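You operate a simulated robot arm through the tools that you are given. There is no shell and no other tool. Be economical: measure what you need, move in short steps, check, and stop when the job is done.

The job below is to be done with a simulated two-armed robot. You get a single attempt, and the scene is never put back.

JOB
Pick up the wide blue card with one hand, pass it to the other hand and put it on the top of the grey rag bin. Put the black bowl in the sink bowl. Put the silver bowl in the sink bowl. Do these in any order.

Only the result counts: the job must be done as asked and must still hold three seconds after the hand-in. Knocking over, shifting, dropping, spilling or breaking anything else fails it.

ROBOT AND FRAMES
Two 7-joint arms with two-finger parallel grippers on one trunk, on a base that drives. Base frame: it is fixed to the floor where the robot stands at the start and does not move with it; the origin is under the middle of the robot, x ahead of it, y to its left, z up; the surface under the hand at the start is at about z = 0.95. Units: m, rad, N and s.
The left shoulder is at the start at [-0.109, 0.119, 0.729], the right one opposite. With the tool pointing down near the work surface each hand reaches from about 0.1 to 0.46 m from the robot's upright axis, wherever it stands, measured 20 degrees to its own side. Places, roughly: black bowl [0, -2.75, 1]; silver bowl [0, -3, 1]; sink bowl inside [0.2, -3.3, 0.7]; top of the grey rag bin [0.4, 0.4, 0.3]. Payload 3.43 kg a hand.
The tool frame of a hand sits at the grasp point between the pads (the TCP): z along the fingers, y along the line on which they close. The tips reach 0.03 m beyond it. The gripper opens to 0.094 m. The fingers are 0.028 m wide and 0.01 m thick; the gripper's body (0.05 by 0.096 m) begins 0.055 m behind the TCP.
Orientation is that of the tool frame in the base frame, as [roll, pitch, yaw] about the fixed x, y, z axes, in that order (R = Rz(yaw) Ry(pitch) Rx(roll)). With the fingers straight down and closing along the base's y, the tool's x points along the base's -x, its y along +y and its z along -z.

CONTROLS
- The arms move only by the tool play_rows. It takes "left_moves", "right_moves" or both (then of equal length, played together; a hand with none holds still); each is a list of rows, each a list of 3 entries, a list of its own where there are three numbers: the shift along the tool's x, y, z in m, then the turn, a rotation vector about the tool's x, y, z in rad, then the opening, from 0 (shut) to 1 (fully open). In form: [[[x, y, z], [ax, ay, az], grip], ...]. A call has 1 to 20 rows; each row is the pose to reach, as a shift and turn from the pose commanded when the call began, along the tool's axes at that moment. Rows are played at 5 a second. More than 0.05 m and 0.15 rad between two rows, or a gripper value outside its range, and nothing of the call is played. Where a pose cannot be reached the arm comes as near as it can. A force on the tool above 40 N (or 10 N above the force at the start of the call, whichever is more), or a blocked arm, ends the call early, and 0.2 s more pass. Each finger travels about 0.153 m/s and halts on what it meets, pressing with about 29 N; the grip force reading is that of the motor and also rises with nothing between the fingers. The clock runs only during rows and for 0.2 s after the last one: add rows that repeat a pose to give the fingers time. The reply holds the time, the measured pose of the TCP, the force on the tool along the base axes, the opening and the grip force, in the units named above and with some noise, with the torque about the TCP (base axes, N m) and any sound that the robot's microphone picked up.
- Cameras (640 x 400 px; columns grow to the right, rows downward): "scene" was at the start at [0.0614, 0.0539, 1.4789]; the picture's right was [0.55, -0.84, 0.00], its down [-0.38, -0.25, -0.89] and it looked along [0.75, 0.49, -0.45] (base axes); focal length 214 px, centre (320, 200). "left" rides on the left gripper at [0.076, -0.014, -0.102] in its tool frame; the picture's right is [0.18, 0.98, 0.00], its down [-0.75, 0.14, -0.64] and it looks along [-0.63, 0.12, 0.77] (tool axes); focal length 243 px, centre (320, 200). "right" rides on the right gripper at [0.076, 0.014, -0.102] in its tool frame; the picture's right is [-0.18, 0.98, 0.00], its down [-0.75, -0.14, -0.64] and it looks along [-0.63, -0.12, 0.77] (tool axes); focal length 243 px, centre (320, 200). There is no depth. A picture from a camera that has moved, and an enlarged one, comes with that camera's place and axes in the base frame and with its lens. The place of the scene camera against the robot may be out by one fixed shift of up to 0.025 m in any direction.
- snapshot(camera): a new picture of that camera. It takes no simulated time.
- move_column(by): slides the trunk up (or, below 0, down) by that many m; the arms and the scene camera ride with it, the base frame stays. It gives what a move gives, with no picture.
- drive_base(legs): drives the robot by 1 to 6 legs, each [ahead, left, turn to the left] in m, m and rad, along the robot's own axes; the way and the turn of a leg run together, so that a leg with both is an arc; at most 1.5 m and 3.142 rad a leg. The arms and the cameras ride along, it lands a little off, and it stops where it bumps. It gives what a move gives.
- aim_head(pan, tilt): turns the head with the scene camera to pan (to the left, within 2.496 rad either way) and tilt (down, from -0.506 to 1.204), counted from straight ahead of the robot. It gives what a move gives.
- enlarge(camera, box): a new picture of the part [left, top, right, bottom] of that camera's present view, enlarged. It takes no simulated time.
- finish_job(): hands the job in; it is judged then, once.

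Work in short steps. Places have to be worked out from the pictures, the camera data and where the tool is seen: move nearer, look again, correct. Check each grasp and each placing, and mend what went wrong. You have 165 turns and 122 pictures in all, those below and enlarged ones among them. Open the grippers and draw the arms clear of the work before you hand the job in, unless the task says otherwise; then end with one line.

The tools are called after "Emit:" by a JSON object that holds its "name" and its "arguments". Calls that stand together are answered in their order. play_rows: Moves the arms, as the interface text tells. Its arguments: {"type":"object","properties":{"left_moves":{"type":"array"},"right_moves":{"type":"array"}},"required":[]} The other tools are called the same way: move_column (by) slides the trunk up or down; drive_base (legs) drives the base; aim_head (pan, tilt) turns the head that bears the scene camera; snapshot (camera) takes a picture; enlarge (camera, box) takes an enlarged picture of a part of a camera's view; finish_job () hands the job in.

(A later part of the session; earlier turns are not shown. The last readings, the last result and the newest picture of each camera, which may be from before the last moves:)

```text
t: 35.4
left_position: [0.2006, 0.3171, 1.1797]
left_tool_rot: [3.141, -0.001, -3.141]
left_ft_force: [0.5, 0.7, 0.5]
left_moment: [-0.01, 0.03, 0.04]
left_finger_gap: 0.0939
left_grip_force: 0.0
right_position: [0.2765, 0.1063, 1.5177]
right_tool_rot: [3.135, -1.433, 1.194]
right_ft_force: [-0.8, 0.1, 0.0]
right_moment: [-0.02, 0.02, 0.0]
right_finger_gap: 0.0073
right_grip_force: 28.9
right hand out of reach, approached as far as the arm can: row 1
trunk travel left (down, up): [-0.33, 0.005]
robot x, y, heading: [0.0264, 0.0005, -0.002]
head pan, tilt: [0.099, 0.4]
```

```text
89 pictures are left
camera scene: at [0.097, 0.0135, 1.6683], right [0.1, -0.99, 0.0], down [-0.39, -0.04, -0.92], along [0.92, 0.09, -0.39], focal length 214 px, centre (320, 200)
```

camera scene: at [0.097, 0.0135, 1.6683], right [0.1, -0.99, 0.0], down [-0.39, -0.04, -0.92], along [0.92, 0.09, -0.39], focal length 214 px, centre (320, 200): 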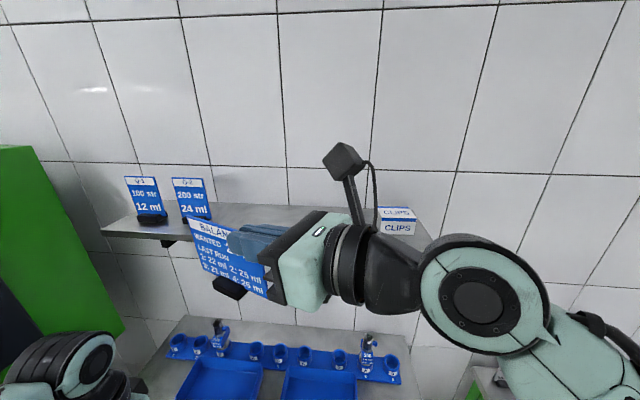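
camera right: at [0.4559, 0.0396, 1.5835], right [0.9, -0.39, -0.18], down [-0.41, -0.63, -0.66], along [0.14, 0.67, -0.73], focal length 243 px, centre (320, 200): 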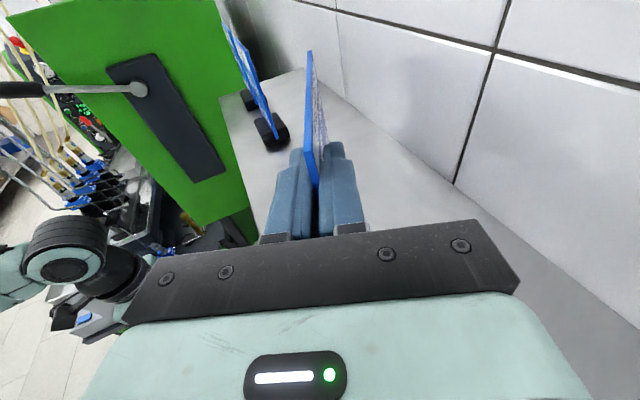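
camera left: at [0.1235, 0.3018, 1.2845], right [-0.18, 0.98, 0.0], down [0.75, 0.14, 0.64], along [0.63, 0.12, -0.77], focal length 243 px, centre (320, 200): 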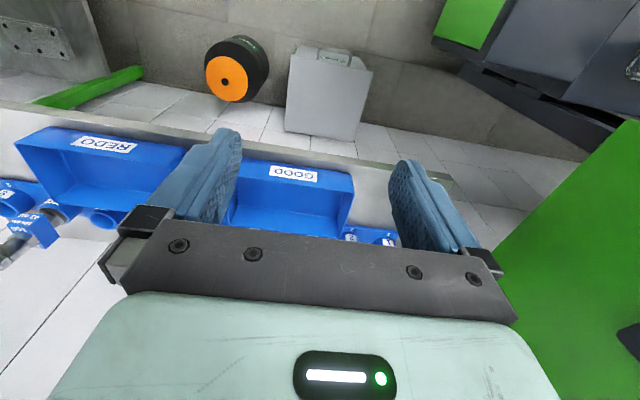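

The card is firmly held. I'll back away from the bench and then look at the bin.

Emit:
{"name": "drive_base", "arguments": {"legs": [[-0.4, 0, 0]]}}

Emit:
{"name": "aim_head", "arguments": {"pan": 0.45, "tilt": 0.85}}

Emit:
{"name": "snapshot", "arguments": {"camera": "scene"}}

Emit:
{"name": "snapshot", "arguments": {"camera": "left"}}

```text
t: 37.9
left_position: [-0.1984, 0.3175, 1.1797]
left_tool_rot: [3.141, -0.002, -3.139]
left_ft_force: [0.3, -0.5, -0.7]
left_moment: [-0.01, -0.02, 0.02]
left_finger_gap: 0.094
left_grip_force: 0.1
right_position: [-0.1221, 0.1067, 1.5178]
right_tool_rot: [3.129, -1.435, 1.203]
right_ft_force: [0.1, -0.6, 0.5]
right_moment: [-0.03, 0.03, -0.02]
right_finger_gap: 0.0072
right_grip_force: 28.8
trunk travel left (down, up): [-0.33, 0.005]
robot x, y, heading: [-0.3689, 0.0022, -0.003]
head pan, tilt: [0.099, 0.4]
```

```text
t: 38.8
left_position: [-0.1987, 0.3169, 1.1793]
left_tool_rot: [3.14, -0.001, -3.139]
left_ft_force: [0.1, 0.4, 0.1]
left_moment: [0.0, -0.01, 0.01]
left_finger_gap: 0.0943
left_grip_force: 0.1
right_position: [-0.122, 0.1056, 1.518]
right_tool_rot: [3.13, -1.434, 1.203]
right_ft_force: [-0.7, -1.0, -0.7]
right_moment: [-0.01, 0.0, 0.0]
right_finger_gap: 0.0074
right_grip_force: 28.9
trunk travel left (down, up): [-0.33, 0.005]
robot x, y, heading: [-0.369, 0.0004, 0.006]
head pan, tilt: [0.45, 0.85]
```

```text
88 pictures are left
camera scene: at [-0.3241, 0.0371, 1.6293], right [0.44, -0.9, 0.0], down [-0.68, -0.33, -0.66], along [0.59, 0.29, -0.75], focal length 214 px, centre (320, 200)
```

scene: 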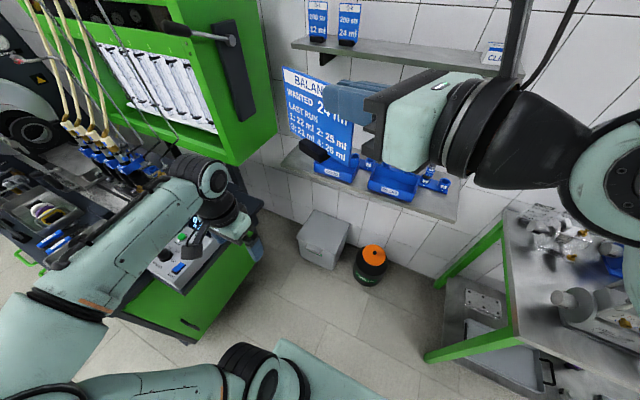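

```text
87 pictures are left
camera left: at [-0.2752, 0.3014, 1.2845], right [-0.19, 0.98, 0.0], down [0.75, 0.14, 0.64], along [0.63, 0.12, -0.77], focal length 243 px, centre (320, 200)
```

left: 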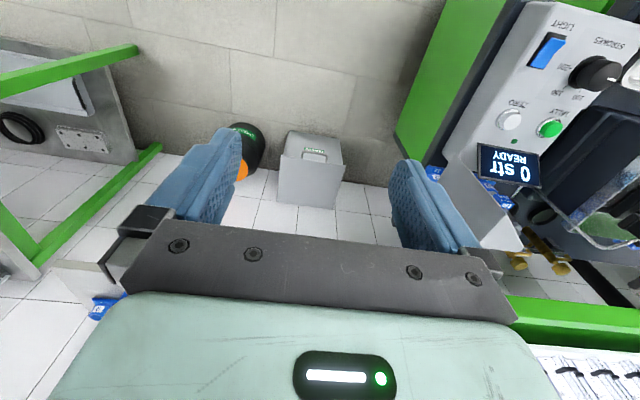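

I'll enlarge the bin.

Emit:
{"name": "enlarge", "arguments": {"camera": "scene", "box": [270, 190, 420, 290]}}

Emit:
{"name": "enlarge", "arguments": {"camera": "left", "box": [240, 110, 400, 220]}}

```text
4.00 times, centred on (345, 240) of scene
camera zoom: at [-0.3241, 0.0371, 1.6293], right [0.44, -0.9, 0.0], down [-0.68, -0.33, -0.66], along [0.59, 0.29, -0.75], focal length 858 px, centre (220, 40)
```

zoom: 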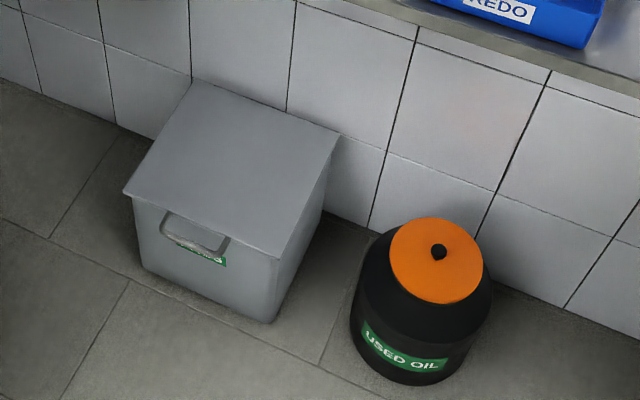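

```text
3.64 times, centred on (320, 165) of left
camera zoom: at [-0.2752, 0.3014, 1.2845], right [-0.19, 0.98, 0.0], down [0.75, 0.14, 0.64], along [0.63, 0.12, -0.77], focal length 882 px, centre (320, 327)
```

zoom: 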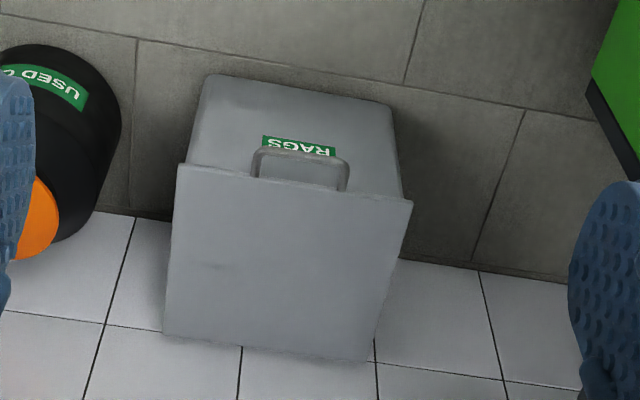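

The lid is flat or slightly sloped, with a handle on the front. I'll set the hands up for the handover: lower the right hand with the card along y, and turn the left hand so it closes along x.

Emit:
{"name": "play_rows", "arguments": {"right_moves": [[[-0.027, 0.006, 0.001], [0.034, 0, -0.005], 0], [[-0.055, 0.012, 0.0015], [0.068, 0, -0.009], 0], [[-0.082, 0.018, 0.002], [0.102, 0, -0.014], 0], [[-0.11, 0.024, 0.003], [0.136, 0, -0.018], 0], [[-0.137, 0.03, 0.0035], [0.17, 0, -0.023], 0], [[-0.165, 0.036, 0.004], [0.203, 0, -0.028], 0], [[-0.192, 0.043, 0.005], [0.237, 0, -0.032], 0], [[-0.22, 0.049, 0.0055], [0.271, 0, -0.037], 0], [[-0.247, 0.055, 0.006], [0.305, 0, -0.042], 0], [[-0.275, 0.061, 0.007], [0.339, 0, -0.046], 0], [[-0.302, 0.067, 0.0077], [0.373, 0, -0.051], 0], [[-0.302, 0.067, 0.0077], [0.373, 0, -0.051], 0]], "left_moves": [[[0, 0.005, 0], [0, 0, 0.143], 1], [[0, 0.01, 0], [0, 0, 0.286], 1], [[0, 0.015, 0], [0, 0, 0.429], 1], [[0, 0.02, 0], [0, 0, 0.572], 1], [[0, 0.025, 0], [0, 0, 0.715], 1], [[0, 0.03, 0], [0, 0, 0.858], 1], [[0, 0.03, 0], [0, 0, 1.0], 1], [[0, 0.03, 0], [0, 0, 1.143], 1], [[0, 0.03, 0], [0, 0, 1.286], 1], [[0, 0.03, 0], [0, 0, 1.43], 1], [[0, 0.03, 0], [0, 0, 1.571], 1], [[0, 0.03, 0], [0, 0, 1.571], 1]]}}

Emit:
{"name": "snapshot", "arguments": {"camera": "scene"}}

```text
t: 41.4
left_position: [-0.1996, 0.3469, 1.1784]
left_tool_rot: [3.141, -0.001, 1.57]
left_ft_force: [-0.6, -0.2, -0.3]
left_moment: [0.0, -0.01, -0.03]
left_finger_gap: 0.0939
left_grip_force: 0.1
right_position: [-0.071, 0.0478, 1.2164]
right_tool_rot: [3.132, -1.434, 1.578]
right_ft_force: [0.7, 0.0, 1.3]
right_moment: [-0.04, -0.03, 0.0]
right_finger_gap: 0.007
right_grip_force: 29.3
trunk travel left (down, up): [-0.33, 0.005]
robot x, y, heading: [-0.3693, -0.0011, -0.0]
head pan, tilt: [0.45, 0.85]
```

```text
84 pictures are left
camera scene: at [-0.3246, 0.0371, 1.6292], right [0.44, -0.9, 0.0], down [-0.68, -0.33, -0.66], along [0.59, 0.29, -0.75], focal length 214 px, centre (320, 200)
```

scene: 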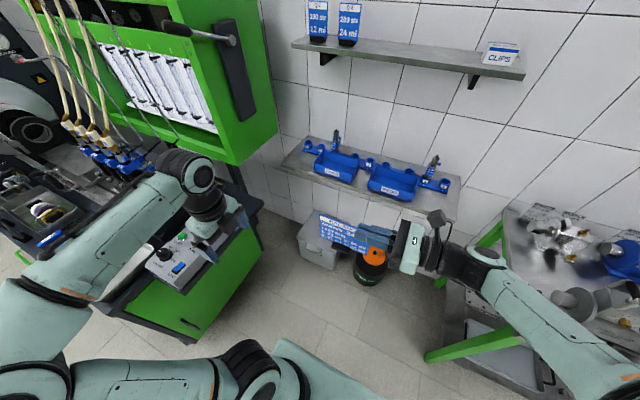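

The card is held upright along y. Next I'll tilt the left hand toward the card's top-left corner and bring it to a pre-grasp above the card.

Emit:
{"name": "play_rows", "arguments": {"left_moves": [[[0, 0.025, -0.033], [0, -0.12, 0], 1], [[0, 0.05, -0.066], [0, -0.24, 0], 1], [[0, 0.075, -0.099], [0, -0.36, 0], 1], [[0, 0.1, -0.131], [0, -0.48, 0], 1], [[-0.035, 0.129, -0.131], [0, -0.6, 0], 1], [[-0.08, 0.129, -0.131], [0, -0.6, 0], 1], [[-0.125, 0.129, -0.131], [0, -0.6, 0], 1], [[-0.167, 0.129, -0.131], [0, -0.6, 0], 1], [[-0.167, 0.129, -0.131], [0, -0.6, 0], 1]]}}

Emit:
{"name": "snapshot", "arguments": {"camera": "left"}}

Emit:
{"name": "snapshot", "arguments": {"camera": "right"}}

Emit:
{"name": "enlarge", "arguments": {"camera": "scene", "box": [250, 170, 490, 320]}}

```text
t: 43.4
left_position: [-0.0687, 0.1799, 1.3107]
left_tool_rot: [-3.142, 0.6, 1.575]
left_ft_force: [-0.3, 0.2, 0.0]
left_moment: [0.02, 0.0, -0.04]
left_finger_gap: 0.0942
left_grip_force: 0.1
left hand out of reach, approached as far as the arm can: row 4, 5
right_position: [-0.0705, 0.0486, 1.2161]
right_tool_rot: [3.135, -1.434, 1.573]
right_ft_force: [0.1, -1.3, 0.2]
right_moment: [-0.03, 0.0, -0.01]
right_finger_gap: 0.0074
right_grip_force: 29.1
trunk travel left (down, up): [-0.33, 0.005]
robot x, y, heading: [-0.3702, 0.0012, 0.002]
head pan, tilt: [0.45, 0.85]
```

```text
83 pictures are left
camera left: at [-0.0843, 0.2996, 1.3541], right [0.98, 0.15, -0.1], down [0.14, -0.26, 0.96], along [0.12, -0.95, -0.28], focal length 243 px, centre (320, 200)
```

left: 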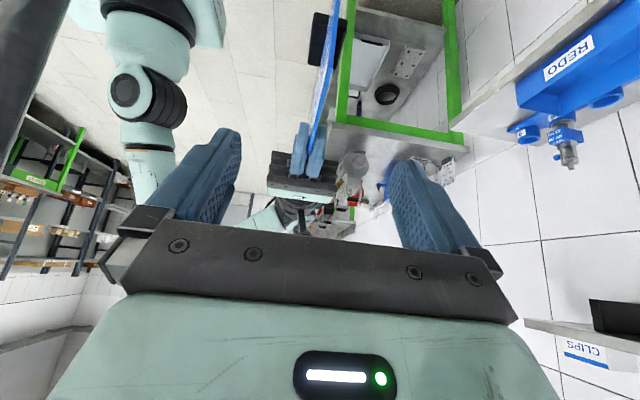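

```text
82 pictures are left
camera right: at [-0.0564, -0.044, 1.3063], right [0.98, -0.03, -0.18], down [-0.14, -0.74, -0.66], along [-0.12, 0.67, -0.73], focal length 243 px, centre (320, 200)
```

right: 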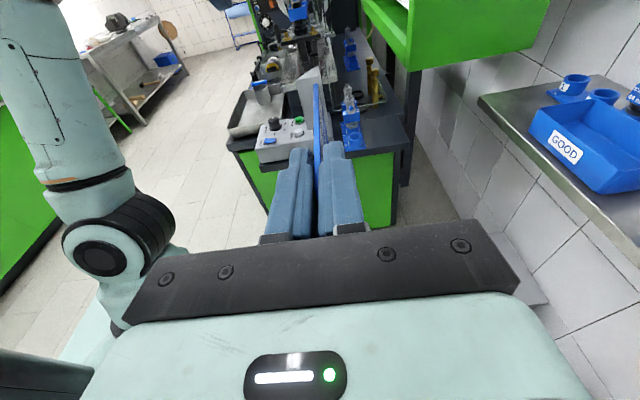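

```text
2.67 times, centred on (370, 245) of scene
camera zoom: at [-0.3239, 0.0377, 1.6292], right [0.44, -0.9, 0.0], down [-0.68, -0.33, -0.66], along [0.59, 0.29, -0.75], focal length 572 px, centre (187, 80)
```

zoom: 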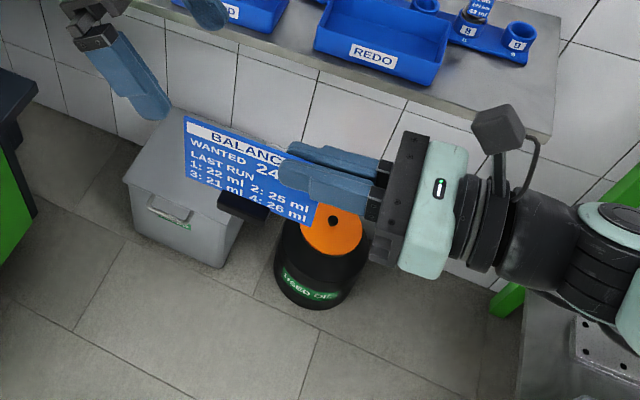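

The card lies midway between the left fingers. I'll advance 0.085 m along the left fingers and close.

Emit:
{"name": "play_rows", "arguments": {"left_moves": [[[0, 0, 0.03], [0, 0, 0], 1], [[0, 0, 0.06], [0, 0, 0], 1], [[0, 0, 0.085], [0, 0, 0], 1], [[0, 0, 0.085], [0, 0, 0], 1]]}}

Emit:
{"name": "snapshot", "arguments": {"camera": "left"}}

Emit:
{"name": "snapshot", "arguments": {"camera": "right"}}

```text
t: 44.4
left_position: [-0.0707, 0.1311, 1.2398]
left_tool_rot: [3.141, 0.601, 1.571]
left_ft_force: [0.0, 0.3, -0.3]
left_moment: [-0.02, 0.0, 0.0]
left_finger_gap: 0.0943
left_grip_force: 0.0
right_position: [-0.0707, 0.0475, 1.216]
right_tool_rot: [3.135, -1.432, 1.575]
right_ft_force: [0.5, 0.0, -0.3]
right_moment: [-0.01, 0.01, 0.03]
right_finger_gap: 0.0073
right_grip_force: 28.6
trunk travel left (down, up): [-0.33, 0.005]
robot x, y, heading: [-0.3678, -0.0013, 0.004]
head pan, tilt: [0.45, 0.85]
```

```text
80 pictures are left
camera left: at [-0.0848, 0.2502, 1.2834], right [0.98, 0.15, -0.1], down [0.14, -0.26, 0.96], along [0.12, -0.95, -0.28], focal length 243 px, centre (320, 200)
```

left: 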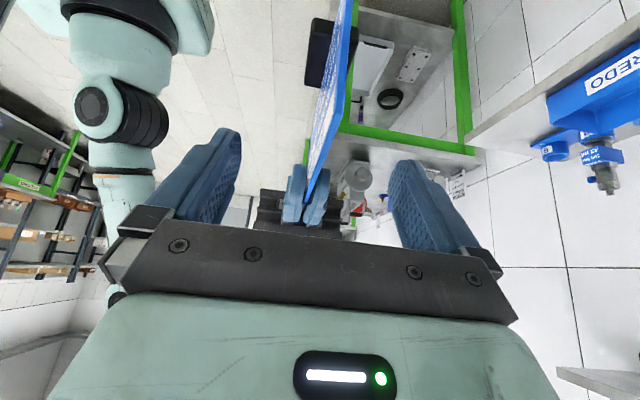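

```text
79 pictures are left
camera right: at [-0.0568, -0.0443, 1.3063], right [0.98, -0.03, -0.18], down [-0.14, -0.74, -0.66], along [-0.12, 0.67, -0.73], focal length 243 px, centre (320, 200)
```

right: 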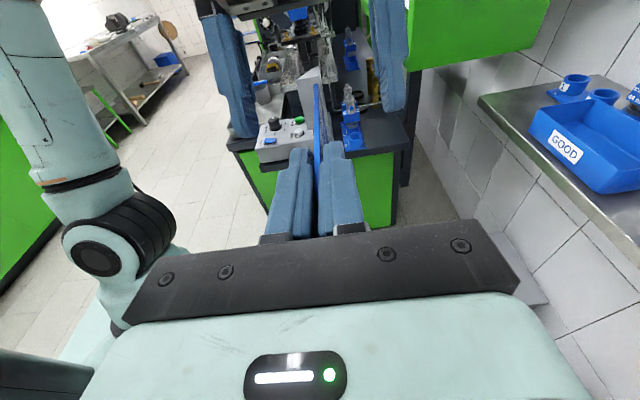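

The geometry is as planned. I'll close the left gripper.

Emit:
{"name": "play_rows", "arguments": {"left_moves": [[[0, 0, 0], [0, 0, 0], 0.7], [[0, 0, 0], [0, 0, 0], 0.45], [[0, 0, 0], [0, 0, 0], 0.25], [[0, 0, 0], [0, 0, 0], 0.1], [[0, 0, 0], [0, 0, 0], 0], [[0, 0, 0], [0, 0, 0], 0]]}}

Emit:
{"name": "enlarge", "arguments": {"camera": "scene", "box": [250, 170, 490, 320]}}

```text
t: 45.8
left_position: [-0.07, 0.1286, 1.2399]
left_tool_rot: [-3.14, 0.6, 1.574]
left_ft_force: [-3.2, 0.2, 0.3]
left_moment: [-0.06, 0.07, -0.28]
left_finger_gap: 0.003
left_grip_force: 28.5
right_position: [-0.0711, 0.0465, 1.2175]
right_tool_rot: [3.135, -1.432, 1.574]
right_ft_force: [3.5, 0.2, -1.1]
right_moment: [0.0, -0.05, 0.04]
right_finger_gap: 0.0073
right_grip_force: 29.0
trunk travel left (down, up): [-0.33, 0.005]
robot x, y, heading: [-0.3704, 0.0017, 0.003]
head pan, tilt: [0.45, 0.85]
```

```text
2.67 times, centred on (370, 245) of scene
camera zoom: at [-0.3243, 0.0372, 1.6292], right [0.44, -0.9, 0.0], down [-0.68, -0.33, -0.66], along [0.59, 0.29, -0.75], focal length 572 px, centre (187, 80)
```

zoom: 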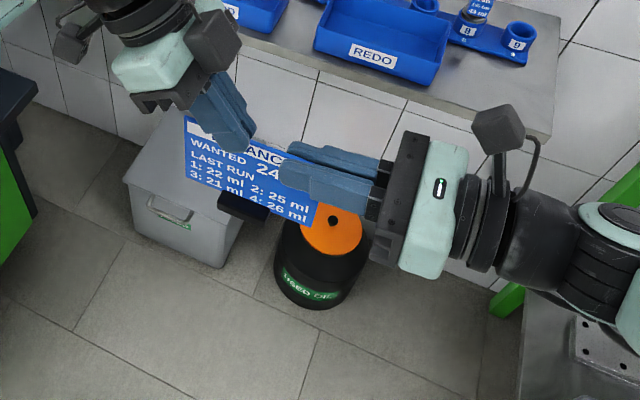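

The left hand grips the card with a 3 mm gap. I'll open the right hand and draw it back along its fingers.

Emit:
{"name": "play_rows", "arguments": {"right_moves": [[[0, 0, 0], [0, 0, 0], 0.2], [[0, 0, 0], [0, 0, 0], 0.5], [[0, 0, 0], [0, 0, 0], 1], [[0, 0, 0], [0, 0, 0], 1], [[0, 0, -0.03], [0, 0, 0], 1], [[0, 0, -0.07], [0, 0, 0], 1], [[0, 0, -0.11], [0, 0, 0], 1], [[0, 0, -0.11], [0, 0, 0], 1]]}}

Emit:
{"name": "snapshot", "arguments": {"camera": "scene"}}

Emit:
{"name": "snapshot", "arguments": {"camera": "left"}}

```text
t: 47.5
left_position: [-0.0697, 0.1299, 1.2394]
left_tool_rot: [-3.14, 0.602, 1.573]
left_ft_force: [0.2, -0.2, -0.6]
left_moment: [0.05, 0.0, -0.01]
left_finger_gap: 0.003
left_grip_force: 28.6
right_position: [-0.0712, -0.061, 1.2356]
right_tool_rot: [3.137, -1.433, 1.574]
right_ft_force: [0.7, -0.5, 0.3]
right_moment: [-0.01, 0.04, 0.0]
right_finger_gap: 0.0942
right_grip_force: 0.0
trunk travel left (down, up): [-0.33, 0.005]
robot x, y, heading: [-0.3689, -0.0012, 0.002]
head pan, tilt: [0.45, 0.85]
```

```text
77 pictures are left
camera scene: at [-0.3242, 0.0376, 1.6292], right [0.44, -0.9, 0.0], down [-0.68, -0.33, -0.66], along [0.59, 0.29, -0.75], focal length 214 px, centre (320, 200)
```

scene: 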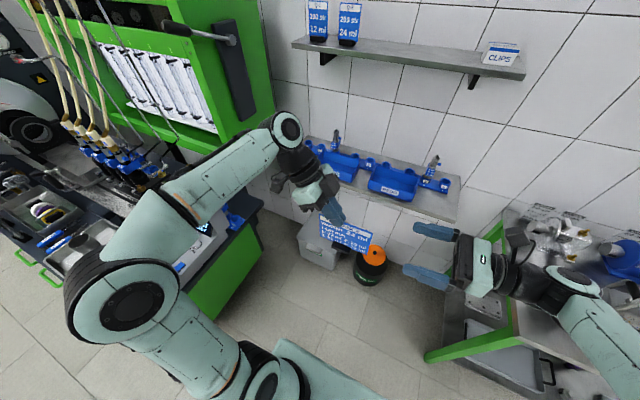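

```text
76 pictures are left
camera left: at [-0.0847, 0.2506, 1.2836], right [0.98, 0.15, -0.1], down [0.14, -0.26, 0.96], along [0.12, -0.95, -0.28], focal length 243 px, centre (320, 200)
```

left: 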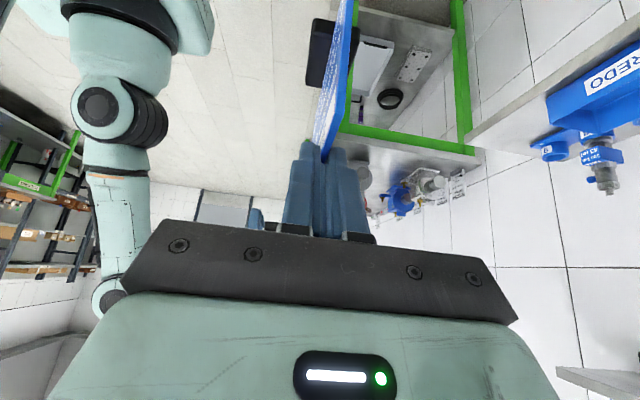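

The left hand holds the card alone. I'll swing the left hand 90° so the card lies along x, with the fingers pointing forward and down, ready for the bin.

Emit:
{"name": "play_rows", "arguments": {"left_moves": [[[0.016, 0.005, 0], [-0.081, 0, -0.118], 0], [[0.033, 0.009, 0], [-0.161, 0, -0.236], 0], [[0.049, 0.014, 0], [-0.242, 0, -0.353], 0], [[0.065, 0.018, -0.001], [-0.323, 0, -0.471], 0], [[0.082, 0.023, -0.001], [-0.403, 0, -0.589], 0], [[0.098, 0.027, -0.001], [-0.484, 0, -0.707], 0], [[0.115, 0.032, -0.001], [-0.565, 0, -0.825], 0], [[0.131, 0.036, -0.001], [-0.645, 0, -0.943], 0], [[0.147, 0.041, -0.002], [-0.726, 0, -1.06], 0], [[0.164, 0.045, -0.002], [-0.807, 0, -1.178], 0], [[0.18, 0.05, -0.002], [-0.8875, 0, -1.296], 0], [[0.18, 0.05, -0.002], [-0.8875, 0, -1.296], 0]]}}

Emit:
{"name": "move_column", "arguments": {"by": -0.3}}

Emit:
{"name": "snapshot", "arguments": {"camera": "scene"}}

```text
t: 50.1
left_position: [-0.0205, 0.2808, 1.1388]
left_tool_rot: [3.139, 0.602, -3.138]
left_ft_force: [-0.8, 0.5, 0.3]
left_moment: [0.02, 0.05, -0.02]
left_finger_gap: 0.0028
left_grip_force: 29.1
right_position: [-0.0708, -0.0608, 1.2344]
right_tool_rot: [3.133, -1.434, 1.577]
right_ft_force: [-0.8, 0.3, -0.5]
right_moment: [-0.04, 0.02, 0.04]
right_finger_gap: 0.0942
right_grip_force: 0.1
trunk travel left (down, up): [-0.33, 0.005]
robot x, y, heading: [-0.3704, -0.0002, 0.006]
head pan, tilt: [0.45, 0.85]
```

```text
t: 53.1
left_position: [-0.0209, 0.2818, 0.8401]
left_tool_rot: [3.141, 0.601, -3.14]
left_ft_force: [0.7, -0.2, -0.4]
left_moment: [-0.02, 0.0, 0.0]
left_finger_gap: 0.0029
left_grip_force: 28.6
right_position: [-0.0727, -0.0593, 0.9322]
right_tool_rot: [3.129, -1.435, 1.58]
right_ft_force: [-0.2, 0.3, -0.7]
right_moment: [-0.04, -0.03, 0.01]
right_finger_gap: 0.094
right_grip_force: 0.2
trunk travel left (down, up): [-0.03, 0.305]
robot x, y, heading: [-0.3702, -0.0011, 0.002]
head pan, tilt: [0.45, 0.85]
```

```text
75 pictures are left
camera scene: at [-0.2791, 0.0373, 1.3167], right [0.44, -0.9, 0.0], down [-0.68, -0.33, -0.66], along [0.59, 0.29, -0.75], focal length 214 px, centre (320, 200)
```

scene: 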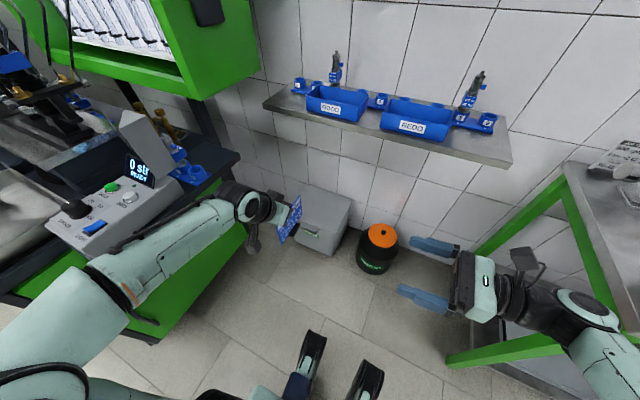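

The trunk is down. I'll lower the left hand another 0.3 m before driving in under the ledge.

Emit:
{"name": "play_rows", "arguments": {"left_moves": [[[0.024, 0, 0.035], [0, 0, 0], 0], [[0.048, 0, 0.071], [0, 0, 0], 0], [[0.073, 0, 0.106], [0, 0, 0], 0], [[0.097, 0, 0.141], [0, 0, 0], 0], [[0.121, 0, 0.177], [0, 0, 0], 0], [[0.145, 0, 0.212], [0, 0, 0], 0], [[0.1695, 0, 0.2475], [0, 0, 0], 0], [[0.1695, 0, 0.2475], [0, 0, 0], 0]]}}

Emit:
{"name": "snapshot", "arguments": {"camera": "scene"}}

Emit:
{"name": "snapshot", "arguments": {"camera": "left"}}

```text
t: 55.0
left_position: [-0.0219, 0.2835, 0.5408]
left_tool_rot: [-3.141, 0.603, -3.141]
left_ft_force: [0.2, -0.1, 0.9]
left_moment: [0.04, 0.0, 0.01]
left_finger_gap: 0.0029
left_grip_force: 29.2
left hand out of reach, approached as far as the arm can: row 5
right_position: [-0.0714, -0.0598, 0.933]
right_tool_rot: [3.135, -1.434, 1.573]
right_ft_force: [-0.2, 0.3, -0.7]
right_moment: [-0.01, 0.01, 0.01]
right_finger_gap: 0.094
right_grip_force: 0.0
trunk travel left (down, up): [-0.03, 0.305]
robot x, y, heading: [-0.3686, -0.0037, 0.003]
head pan, tilt: [0.45, 0.85]
```

```text
74 pictures are left
camera scene: at [-0.279, 0.0372, 1.3167], right [0.44, -0.9, 0.0], down [-0.68, -0.33, -0.66], along [0.59, 0.29, -0.75], focal length 214 px, centre (320, 200)
```

scene: 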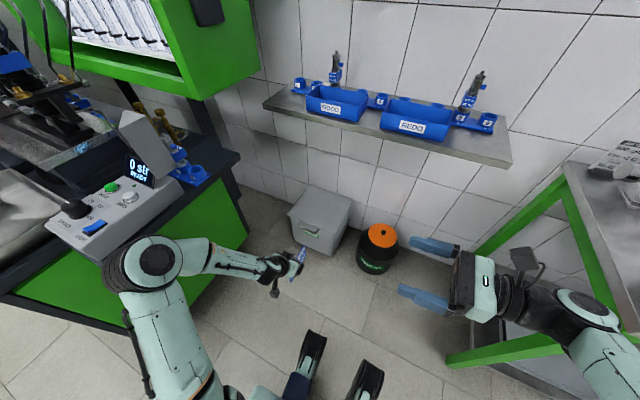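

```text
73 pictures are left
camera left: at [-0.1421, 0.2674, 0.5842], right [-0.15, 0.98, -0.1], down [0.26, 0.14, 0.96], along [0.95, 0.12, -0.28], focal length 243 px, centre (320, 200)
```

left: 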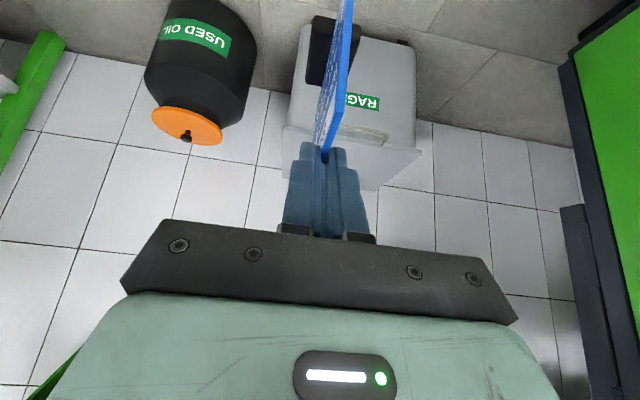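

The lid is essentially flat at z≈0.30, spanning x 0.31–0.57 and y 0.24–0.54. I'll drive ahead and slightly left.

Emit:
{"name": "drive_base", "arguments": {"legs": [[0.27, 0.1, 0]]}}

Emit:
{"name": "aim_head", "arguments": {"pan": 0.6, "tilt": 0.9}}

Emit:
{"name": "snapshot", "arguments": {"camera": "scene"}}

Emit:
{"name": "snapshot", "arguments": {"camera": "left"}}

```text
t: 56.9
left_position: [0.2477, 0.3845, 0.5405]
left_tool_rot: [-3.14, 0.601, 3.141]
left_ft_force: [0.4, 0.8, -0.3]
left_moment: [-0.02, 0.0, 0.01]
left_finger_gap: 0.0027
left_grip_force: 28.9
right_position: [0.195, 0.0403, 0.9326]
right_tool_rot: [3.134, -1.434, 1.569]
right_ft_force: [0.6, 0.2, -0.2]
right_moment: [-0.06, 0.0, -0.05]
right_finger_gap: 0.094
right_grip_force: 0.0
trunk travel left (down, up): [-0.03, 0.305]
robot x, y, heading: [-0.1039, 0.1044, 0.005]
head pan, tilt: [0.45, 0.85]
```

```text
t: 57.6
left_position: [0.247, 0.3838, 0.5402]
left_tool_rot: [-3.141, 0.601, -3.142]
left_ft_force: [-1.4, 0.3, 0.2]
left_moment: [0.01, -0.02, 0.0]
left_finger_gap: 0.0029
left_grip_force: 29.1
right_position: [0.1953, 0.0402, 0.9332]
right_tool_rot: [3.134, -1.433, 1.574]
right_ft_force: [0.5, 0.2, 0.3]
right_moment: [0.01, 0.01, 0.02]
right_finger_gap: 0.0936
right_grip_force: 0.0
trunk travel left (down, up): [-0.03, 0.305]
robot x, y, heading: [-0.1027, 0.1018, -0.003]
head pan, tilt: [0.6, 0.901]
```

```text
72 pictures are left
camera scene: at [-0.0195, 0.1469, 1.3128], right [0.56, -0.83, 0.0], down [-0.65, -0.44, -0.62], along [0.51, 0.35, -0.78], focal length 214 px, centre (320, 200)
```

scene: 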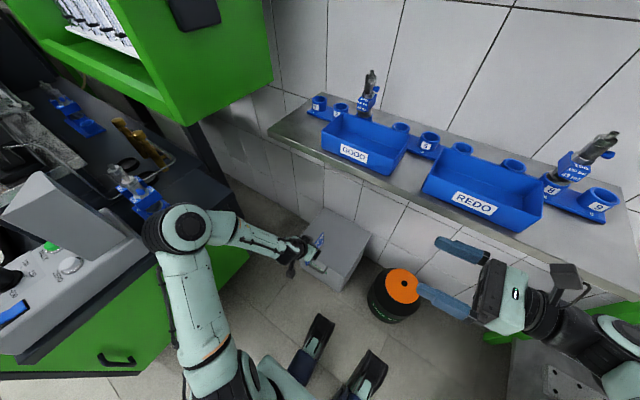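

```text
71 pictures are left
camera left: at [0.126, 0.3682, 0.5845], right [-0.15, 0.98, -0.1], down [0.26, 0.14, 0.96], along [0.95, 0.12, -0.28], focal length 243 px, centre (320, 200)
```

left: 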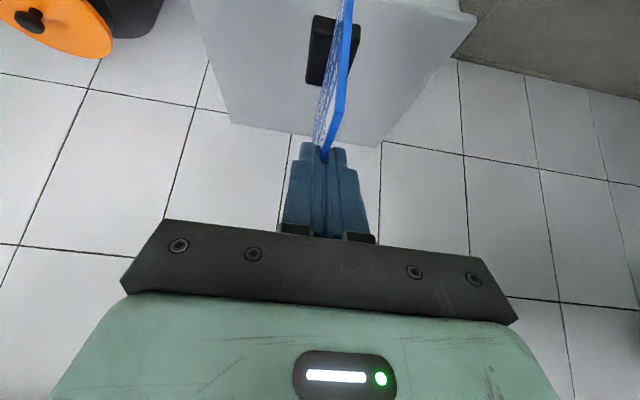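

I'll move the left hand over the lid, leaving the card's foot about 3 cm above it.

Emit:
{"name": "play_rows", "arguments": {"left_moves": [[[-0.01, 0, 0.036], [0, 0, 0], 0], [[-0.02, 0, 0.072], [0, 0, 0], 0], [[-0.03, 0, 0.108], [0, 0, 0], 0], [[-0.04, 0, 0.144], [0, 0, 0], 0], [[-0.05, 0, 0.18], [0, 0, 0], 0], [[-0.05, 0, 0.18], [0, 0, 0], 0]]}}

Emit:
{"name": "snapshot", "arguments": {"camera": "scene"}}

Emit:
{"name": "snapshot", "arguments": {"camera": "left"}}

```text
t: 58.8
left_position: [0.3865, 0.3816, 0.4425]
left_tool_rot: [3.139, 0.625, 3.135]
left_ft_force: [-2.3, -1.0, 15.5]
left_moment: [-0.01, 0.32, 0.05]
left_finger_gap: 0.003
left_grip_force: 28.9
right_position: [0.1955, 0.041, 0.9337]
right_tool_rot: [3.131, -1.434, 1.574]
right_ft_force: [0.1, 0.3, -0.6]
right_moment: [0.02, 0.02, 0.01]
right_finger_gap: 0.0937
right_grip_force: 0.0
trunk travel left (down, up): [-0.03, 0.305]
robot x, y, heading: [-0.1022, 0.0976, -0.001]
head pan, tilt: [0.6, 0.901]
stopped in row 5 (left hand): the force on the tool passed its limit at 71 N (the readings are from after the stop); the commanded pose is now the measured one
```

```text
70 pictures are left
camera scene: at [-0.0203, 0.1466, 1.3128], right [0.57, -0.82, 0.0], down [-0.65, -0.44, -0.62], along [0.51, 0.35, -0.78], focal length 214 px, centre (320, 200)
```

scene: 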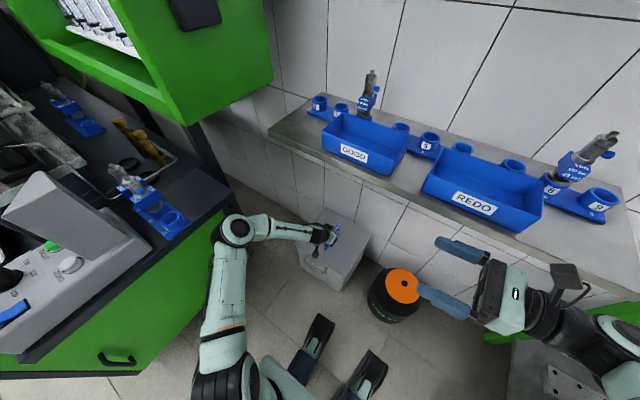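

```text
69 pictures are left
camera left: at [0.2647, 0.3656, 0.4825], right [-0.14, 0.98, -0.11], down [0.24, 0.14, 0.96], along [0.96, 0.11, -0.25], focal length 243 px, centre (320, 200)
```

left: 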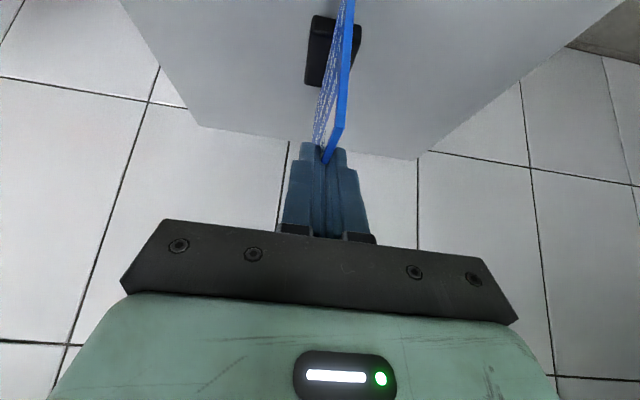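

There was contact sooner than expected, with 15 N still upward, so the lid is higher than I judged. I'll raise the hand 1 cm and look closely.

Emit:
{"name": "play_rows", "arguments": {"left_moves": [[[-0.0056, 0, -0.0083], [0, 0, 0], 0], [[-0.0056, 0, -0.0083], [0, 0, 0], 0]]}}

Emit:
{"name": "enlarge", "arguments": {"camera": "scene", "box": [270, 190, 400, 300]}}

Emit:
{"name": "snapshot", "arguments": {"camera": "right"}}

```text
t: 59.4
left_position: [0.3844, 0.3828, 0.4488]
left_tool_rot: [3.14, 0.617, 3.136]
left_ft_force: [-0.6, -0.3, -1.3]
left_moment: [-0.01, 0.02, -0.03]
left_finger_gap: 0.0032
left_grip_force: 29.1
right_position: [0.1952, 0.0406, 0.9325]
right_tool_rot: [3.134, -1.431, 1.571]
right_ft_force: [0.6, 0.4, 0.3]
right_moment: [-0.01, -0.01, -0.04]
right_finger_gap: 0.094
right_grip_force: 0.0
trunk travel left (down, up): [-0.03, 0.305]
robot x, y, heading: [-0.1059, 0.0982, 0.001]
head pan, tilt: [0.6, 0.901]
```

```text
3.64 times, centred on (335, 245) of scene
camera zoom: at [-0.0195, 0.147, 1.3127], right [0.57, -0.82, 0.0], down [-0.65, -0.44, -0.62], along [0.51, 0.35, -0.78], focal length 780 px, centre (266, 36)
```

zoom: 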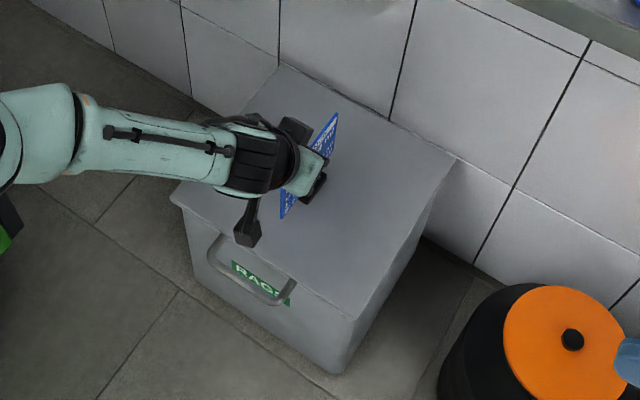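

```text
67 pictures are left
camera right: at [0.2093, -0.0508, 1.0217], right [0.98, -0.03, -0.18], down [-0.14, -0.74, -0.66], along [-0.11, 0.67, -0.73], focal length 243 px, centre (320, 200)
```

right: 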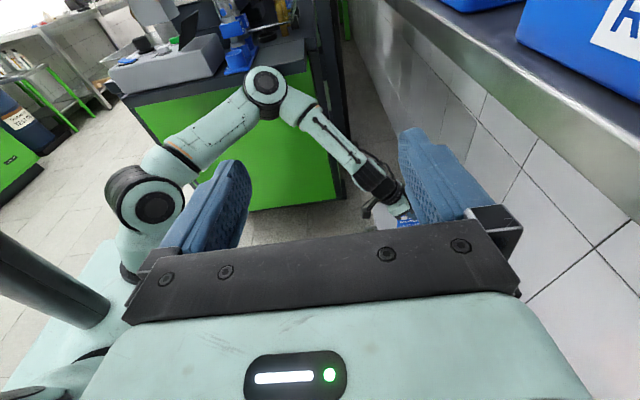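

The scene geometry puts the card bottom at about z 0.36 here. I'll feel for the lid with very small descending steps.

Emit:
{"name": "play_rows", "arguments": {"left_moves": [[[0.0023, 0, 0.0033], [0, 0, 0], 0], [[0.0046, 0, 0.0065], [0, 0, 0], 0], [[0.0046, 0, 0.0065], [0, 0, 0], 0], [[0.0046, 0, 0.0065], [0, 0, 0], 0]]}}

Emit:
{"name": "enlarge", "arguments": {"camera": "left", "box": [240, 0, 440, 170]}}

```text
t: 60.4
left_position: [0.3848, 0.3822, 0.442]
left_tool_rot: [3.139, 0.622, 3.136]
left_ft_force: [-0.1, 0.0, 6.3]
left_moment: [0.04, 0.12, -0.03]
left_finger_gap: 0.0033
left_grip_force: 28.6
right_position: [0.1945, 0.0405, 0.9315]
right_tool_rot: [3.132, -1.434, 1.574]
right_ft_force: [-0.4, -0.9, -0.8]
right_moment: [-0.03, -0.01, 0.03]
right_finger_gap: 0.0941
right_grip_force: 0.1
trunk travel left (down, up): [-0.03, 0.305]
robot x, y, heading: [-0.1023, 0.1002, 0.001]
head pan, tilt: [0.6, 0.901]
```

```text
2.35 times, centred on (340, 85) of left
camera zoom: at [0.2635, 0.3674, 0.4832], right [-0.15, 0.98, -0.1], down [0.24, 0.14, 0.96], along [0.96, 0.11, -0.26], focal length 571 px, centre (273, 471)
```

zoom: 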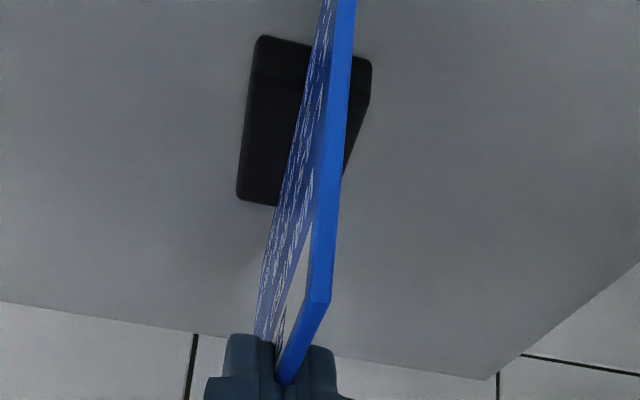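

The card edges look level and vertical, and it rests on the lid with 6 N. I'll open the left hand gently and then withdraw along its fingers.

Emit:
{"name": "play_rows", "arguments": {"left_moves": [[[-0.001, 0, -0.002], [0, 0, 0], 0], [[-0.001, 0, -0.002], [0, 0, 0], 0.05], [[-0.001, 0, -0.002], [0, 0, 0], 0.12], [[-0.001, 0, -0.002], [0, 0, 0], 0.25], [[-0.001, 0, -0.002], [0, 0, 0], 0.45], [[-0.001, 0, -0.002], [0, 0, 0], 0.7], [[-0.001, 0, -0.002], [0, 0, 0], 0.7]]}}

Emit:
{"name": "enlarge", "arguments": {"camera": "left", "box": [200, 0, 480, 200]}}

Emit:
{"name": "enlarge", "arguments": {"camera": "scene", "box": [270, 190, 400, 300]}}

```text
t: 62.0
left_position: [0.3853, 0.3812, 0.4439]
left_tool_rot: [3.14, 0.62, 3.135]
left_ft_force: [-0.7, -0.3, -0.9]
left_moment: [-0.02, 0.0, 0.0]
left_finger_gap: 0.0659
left_grip_force: 0.0
right_position: [0.1953, 0.0405, 0.9326]
right_tool_rot: [3.132, -1.434, 1.571]
right_ft_force: [-0.1, -0.4, 0.2]
right_moment: [0.0, 0.0, -0.02]
right_finger_gap: 0.0938
right_grip_force: 0.1
trunk travel left (down, up): [-0.03, 0.305]
robot x, y, heading: [-0.108, 0.1042, 0.004]
head pan, tilt: [0.6, 0.901]
```

```text
2.00 times, centred on (340, 100) of left
camera zoom: at [0.2633, 0.3672, 0.4847], right [-0.15, 0.98, -0.1], down [0.24, 0.14, 0.96], along [0.96, 0.11, -0.26], focal length 485 px, centre (280, 400)
```

zoom: 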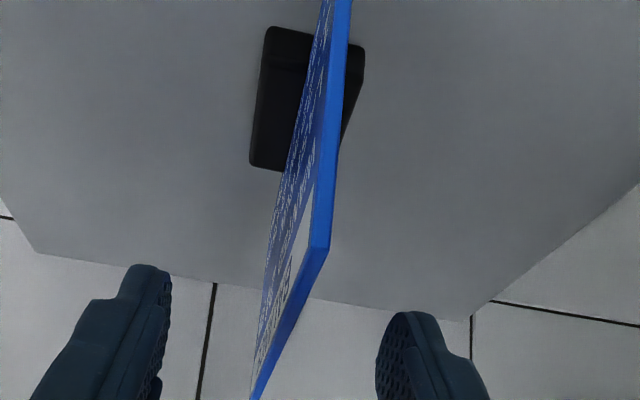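

```text
3.64 times, centred on (335, 245) of scene
camera zoom: at [-0.0196, 0.1469, 1.3128], right [0.57, -0.82, 0.0], down [-0.65, -0.44, -0.62], along [0.51, 0.35, -0.78], focal length 780 px, centre (266, 36)
```

zoom: 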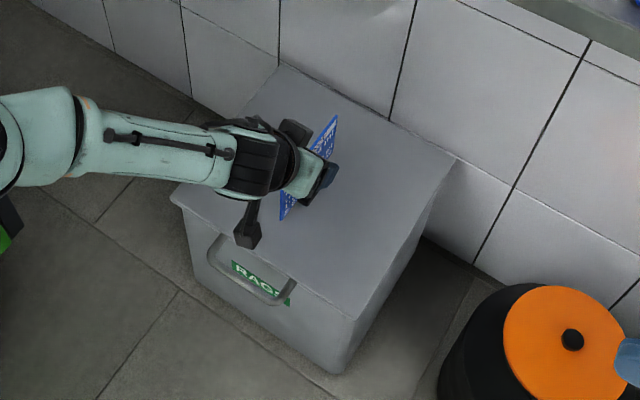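

The card stands by itself. I'll withdraw the left hand straight along its fingers.

Emit:
{"name": "play_rows", "arguments": {"left_moves": [[[0, 0, -0.03], [0, 0, 0], 0.7], [[0, 0, -0.06], [0, 0, 0], 0.7], [[0, 0, -0.09], [0, 0, 0], 0.7], [[0, 0, -0.12], [0, 0, 0], 0.7], [[0, 0, -0.14], [0, 0, 0], 0.7], [[0, 0, -0.14], [0, 0, 0], 0.7]]}}

Emit:
{"name": "snapshot", "arguments": {"camera": "left"}}

Emit:
{"name": "drive_base", "arguments": {"legs": [[-0.45, 0, 0]]}}

Emit:
{"name": "snapshot", "arguments": {"camera": "scene"}}

```text
t: 63.4
left_position: [0.3042, 0.3814, 0.5584]
left_tool_rot: [3.137, 0.618, 3.136]
left_ft_force: [-0.2, 0.4, -0.4]
left_moment: [-0.03, 0.02, 0.0]
left_finger_gap: 0.0659
left_grip_force: 0.1
right_position: [0.1946, 0.0409, 0.9324]
right_tool_rot: [3.135, -1.433, 1.574]
right_ft_force: [0.1, -0.2, -0.3]
right_moment: [0.02, 0.0, 0.01]
right_finger_gap: 0.094
right_grip_force: 0.0
trunk travel left (down, up): [-0.03, 0.305]
robot x, y, heading: [-0.1045, 0.0996, 0.0]
head pan, tilt: [0.6, 0.901]
```

```text
63 pictures are left
camera left: at [0.183, 0.3668, 0.599], right [-0.14, 0.98, -0.1], down [0.24, 0.14, 0.96], along [0.96, 0.11, -0.26], focal length 243 px, centre (320, 200)
```

left: 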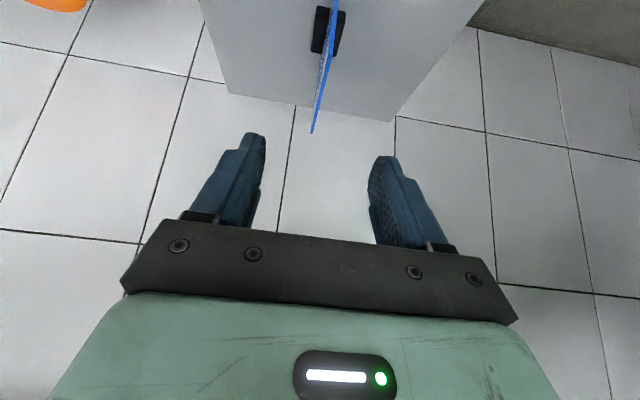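

```text
t: 66.1
left_position: [-0.1303, 0.38, 0.5571]
left_tool_rot: [3.14, 0.621, 3.129]
left_ft_force: [-0.5, -0.5, 0.9]
left_moment: [-0.03, 0.03, 0.01]
left_finger_gap: 0.0661
left_grip_force: 0.1
right_position: [-0.2438, 0.0402, 0.9324]
right_tool_rot: [3.132, -1.434, 1.566]
right_ft_force: [-0.5, -0.3, -0.1]
right_moment: [-0.03, -0.02, 0.03]
right_finger_gap: 0.0942
right_grip_force: 0.1
trunk travel left (down, up): [-0.03, 0.305]
robot x, y, heading: [-0.5445, 0.1021, -0.0]
head pan, tilt: [0.6, 0.901]
```

```text
62 pictures are left
camera scene: at [-0.4571, 0.1476, 1.3128], right [0.56, -0.83, 0.0], down [-0.65, -0.44, -0.62], along [0.51, 0.35, -0.78], focal length 214 px, centre (320, 200)
```

scene: 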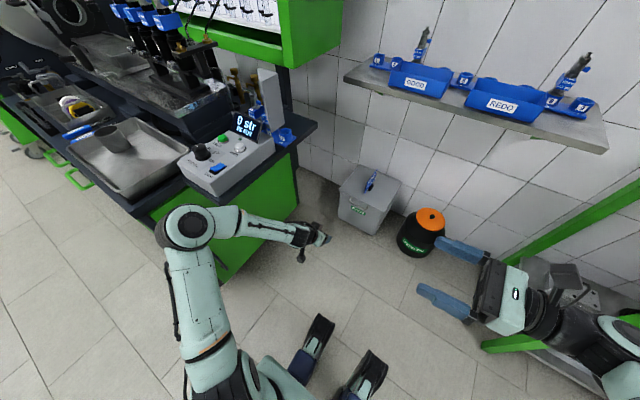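

The card is on the bin. I'll raise the trunk and straighten the hands, with the left pointing down and the right swung to point down.

Emit:
{"name": "move_column", "arguments": {"by": 0.25}}

Emit:
{"name": "play_rows", "arguments": {"right_moves": [[[0, 0, -0.01], [0, -0.144, 0], 1], [[0, 0, -0.02], [0, -0.287, 0], 1], [[0, 0, -0.03], [0, -0.431, 0], 1], [[0, 0, -0.04], [0, -0.574, 0], 1], [[0, 0, -0.05], [0, -0.718, 0], 1], [[0, 0, -0.05], [0, -0.861, 0], 1], [[0, 0, -0.05], [0, -1.005, 0], 1], [[0, 0, -0.05], [0, -1.148, 0], 1], [[0, 0, -0.05], [0, -1.292, 0], 1], [[0, 0, -0.05], [0, -1.434, 0], 1], [[0, 0, -0.05], [0, -1.434, 0], 1]], "left_moves": [[[0, 0, -0.02], [0, 0.103, 0], 1], [[0, 0, -0.04], [0, 0.206, 0], 1], [[0, 0, -0.06], [0, 0.309, 0], 1], [[0, 0, -0.08], [0, 0.412, 0], 1], [[0, 0, -0.1], [0, 0.515, 0], 1], [[0, 0, -0.12], [0, 0.62, 0], 1], [[0, 0, -0.12], [0, 0.62, 0], 1], [[0, 0, -0.12], [0, 0.62, 0], 1], [[0, 0, -0.12], [0, 0.62, 0], 1], [[0, 0, -0.12], [0, 0.62, 0], 1], [[0, 0, -0.12], [0, 0.62, 0], 1]]}}

Emit:
{"name": "aim_head", "arguments": {"pan": -1.5, "tilt": 0.4}}

Emit:
{"name": "snapshot", "arguments": {"camera": "scene"}}

```text
t: 68.7
left_position: [-0.1317, 0.3802, 0.8076]
left_tool_rot: [3.138, 0.62, 3.129]
left_ft_force: [-0.3, -0.2, 0.0]
left_moment: [-0.01, 0.01, -0.02]
left_finger_gap: 0.0658
left_grip_force: 0.0
right_position: [-0.2434, 0.0412, 1.1831]
right_tool_rot: [3.137, -1.433, 1.564]
right_ft_force: [0.3, 0.4, -0.8]
right_moment: [0.02, -0.06, 0.0]
right_finger_gap: 0.0939
right_grip_force: 0.0
trunk travel left (down, up): [-0.28, 0.055]
robot x, y, heading: [-0.5392, 0.0991, -0.004]
head pan, tilt: [0.6, 0.901]
```

```text
t: 71.0
left_position: [-0.2018, 0.3814, 0.9065]
left_tool_rot: [3.137, -0.001, 3.132]
left_ft_force: [-0.4, 0.7, 0.2]
left_moment: [0.03, -0.02, 0.04]
left_finger_gap: 0.0941
left_grip_force: 0.1
right_position: [-0.2425, -0.0093, 1.19]
right_tool_rot: [3.14, 0.003, 1.56]
right_ft_force: [-1.0, 0.1, -0.4]
right_moment: [0.01, -0.03, 0.0]
right_finger_gap: 0.0942
right_grip_force: 0.0
trunk travel left (down, up): [-0.28, 0.055]
robot x, y, heading: [-0.5411, 0.0995, -0.007]
head pan, tilt: [0.6, 0.901]
```

```text
t: 73.0
left_position: [-0.2012, 0.3809, 0.9053]
left_tool_rot: [3.136, -0.001, 3.133]
left_ft_force: [0.1, -0.3, 0.5]
left_moment: [0.0, 0.0, 0.01]
left_finger_gap: 0.0939
left_grip_force: 0.1
right_position: [-0.2436, -0.0104, 1.1892]
right_tool_rot: [3.14, 0.0, 1.561]
right_ft_force: [0.5, -0.3, 0.0]
right_moment: [0.02, -0.01, -0.02]
right_finger_gap: 0.0939
right_grip_force: 0.0
trunk travel left (down, up): [-0.28, 0.055]
robot x, y, heading: [-0.5424, 0.1014, -0.005]
head pan, tilt: [-1.499, 0.4]
```

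```text
61 pictures are left
camera scene: at [-0.5578, 0.0131, 1.6149], right [-1.0, -0.07, 0.0], down [-0.03, 0.39, -0.92], along [0.06, -0.92, -0.39], focal length 214 px, centre (320, 200)
```

scene: 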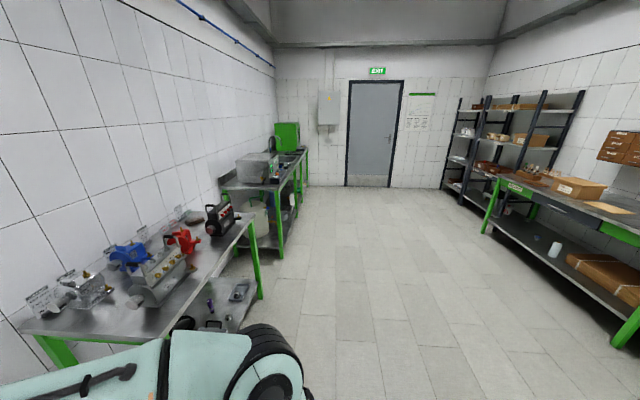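

The aisle is clear along x≈-0.55, so I'll drive right toward the sink bench.

Emit:
{"name": "drive_base", "arguments": {"legs": [[-0.1, -1.4, 0], [0, -1.3, 0]]}}

Emit:
{"name": "aim_head", "arguments": {"pan": -0.3, "tilt": 0.6}}

Emit:
{"name": "snapshot", "arguments": {"camera": "scene"}}

```text
t: 96.3
left_position: [-0.3417, -2.2699, 0.9052]
left_tool_rot: [3.138, 0.0, 3.13]
left_ft_force: [0.5, -0.3, -0.5]
left_moment: [0.02, -0.04, 0.04]
left_finger_gap: 0.0938
left_grip_force: 0.0
right_position: [-0.3841, -2.6614, 1.189]
right_tool_rot: [3.139, -0.001, 1.558]
right_ft_force: [0.0, -0.7, -1.4]
right_moment: [0.0, 0.02, -0.03]
right_finger_gap: 0.0943
right_grip_force: 0.1
trunk travel left (down, up): [-0.28, 0.055]
robot x, y, heading: [-0.6791, -2.5514, -0.005]
head pan, tilt: [-1.499, 0.4]
```

```text
t: 97.7
left_position: [-0.342, -2.2706, 0.9054]
left_tool_rot: [3.14, 0.002, 3.13]
left_ft_force: [0.0, 0.1, 0.2]
left_moment: [0.02, 0.0, -0.01]
left_finger_gap: 0.0941
left_grip_force: 0.0
right_position: [-0.3848, -2.6608, 1.189]
right_tool_rot: [3.14, 0.0, 1.558]
right_ft_force: [0.3, 0.4, 1.1]
right_moment: [0.01, 0.05, -0.02]
right_finger_gap: 0.0943
right_grip_force: 0.1
trunk travel left (down, up): [-0.28, 0.055]
robot x, y, heading: [-0.6868, -2.553, -0.012]
head pan, tilt: [-0.3, 0.6]
```

```text
60 pictures are left
camera scene: at [-0.6211, -2.5732, 1.5967], right [-0.3, -0.95, 0.0], down [-0.54, 0.17, -0.83], along [0.79, -0.25, -0.56], focal length 214 px, centre (320, 200)
```

scene: 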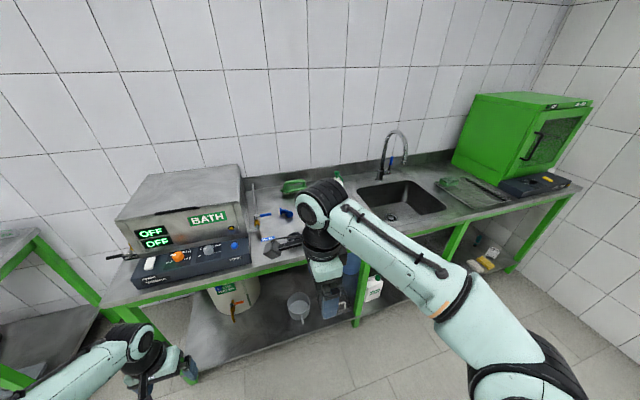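

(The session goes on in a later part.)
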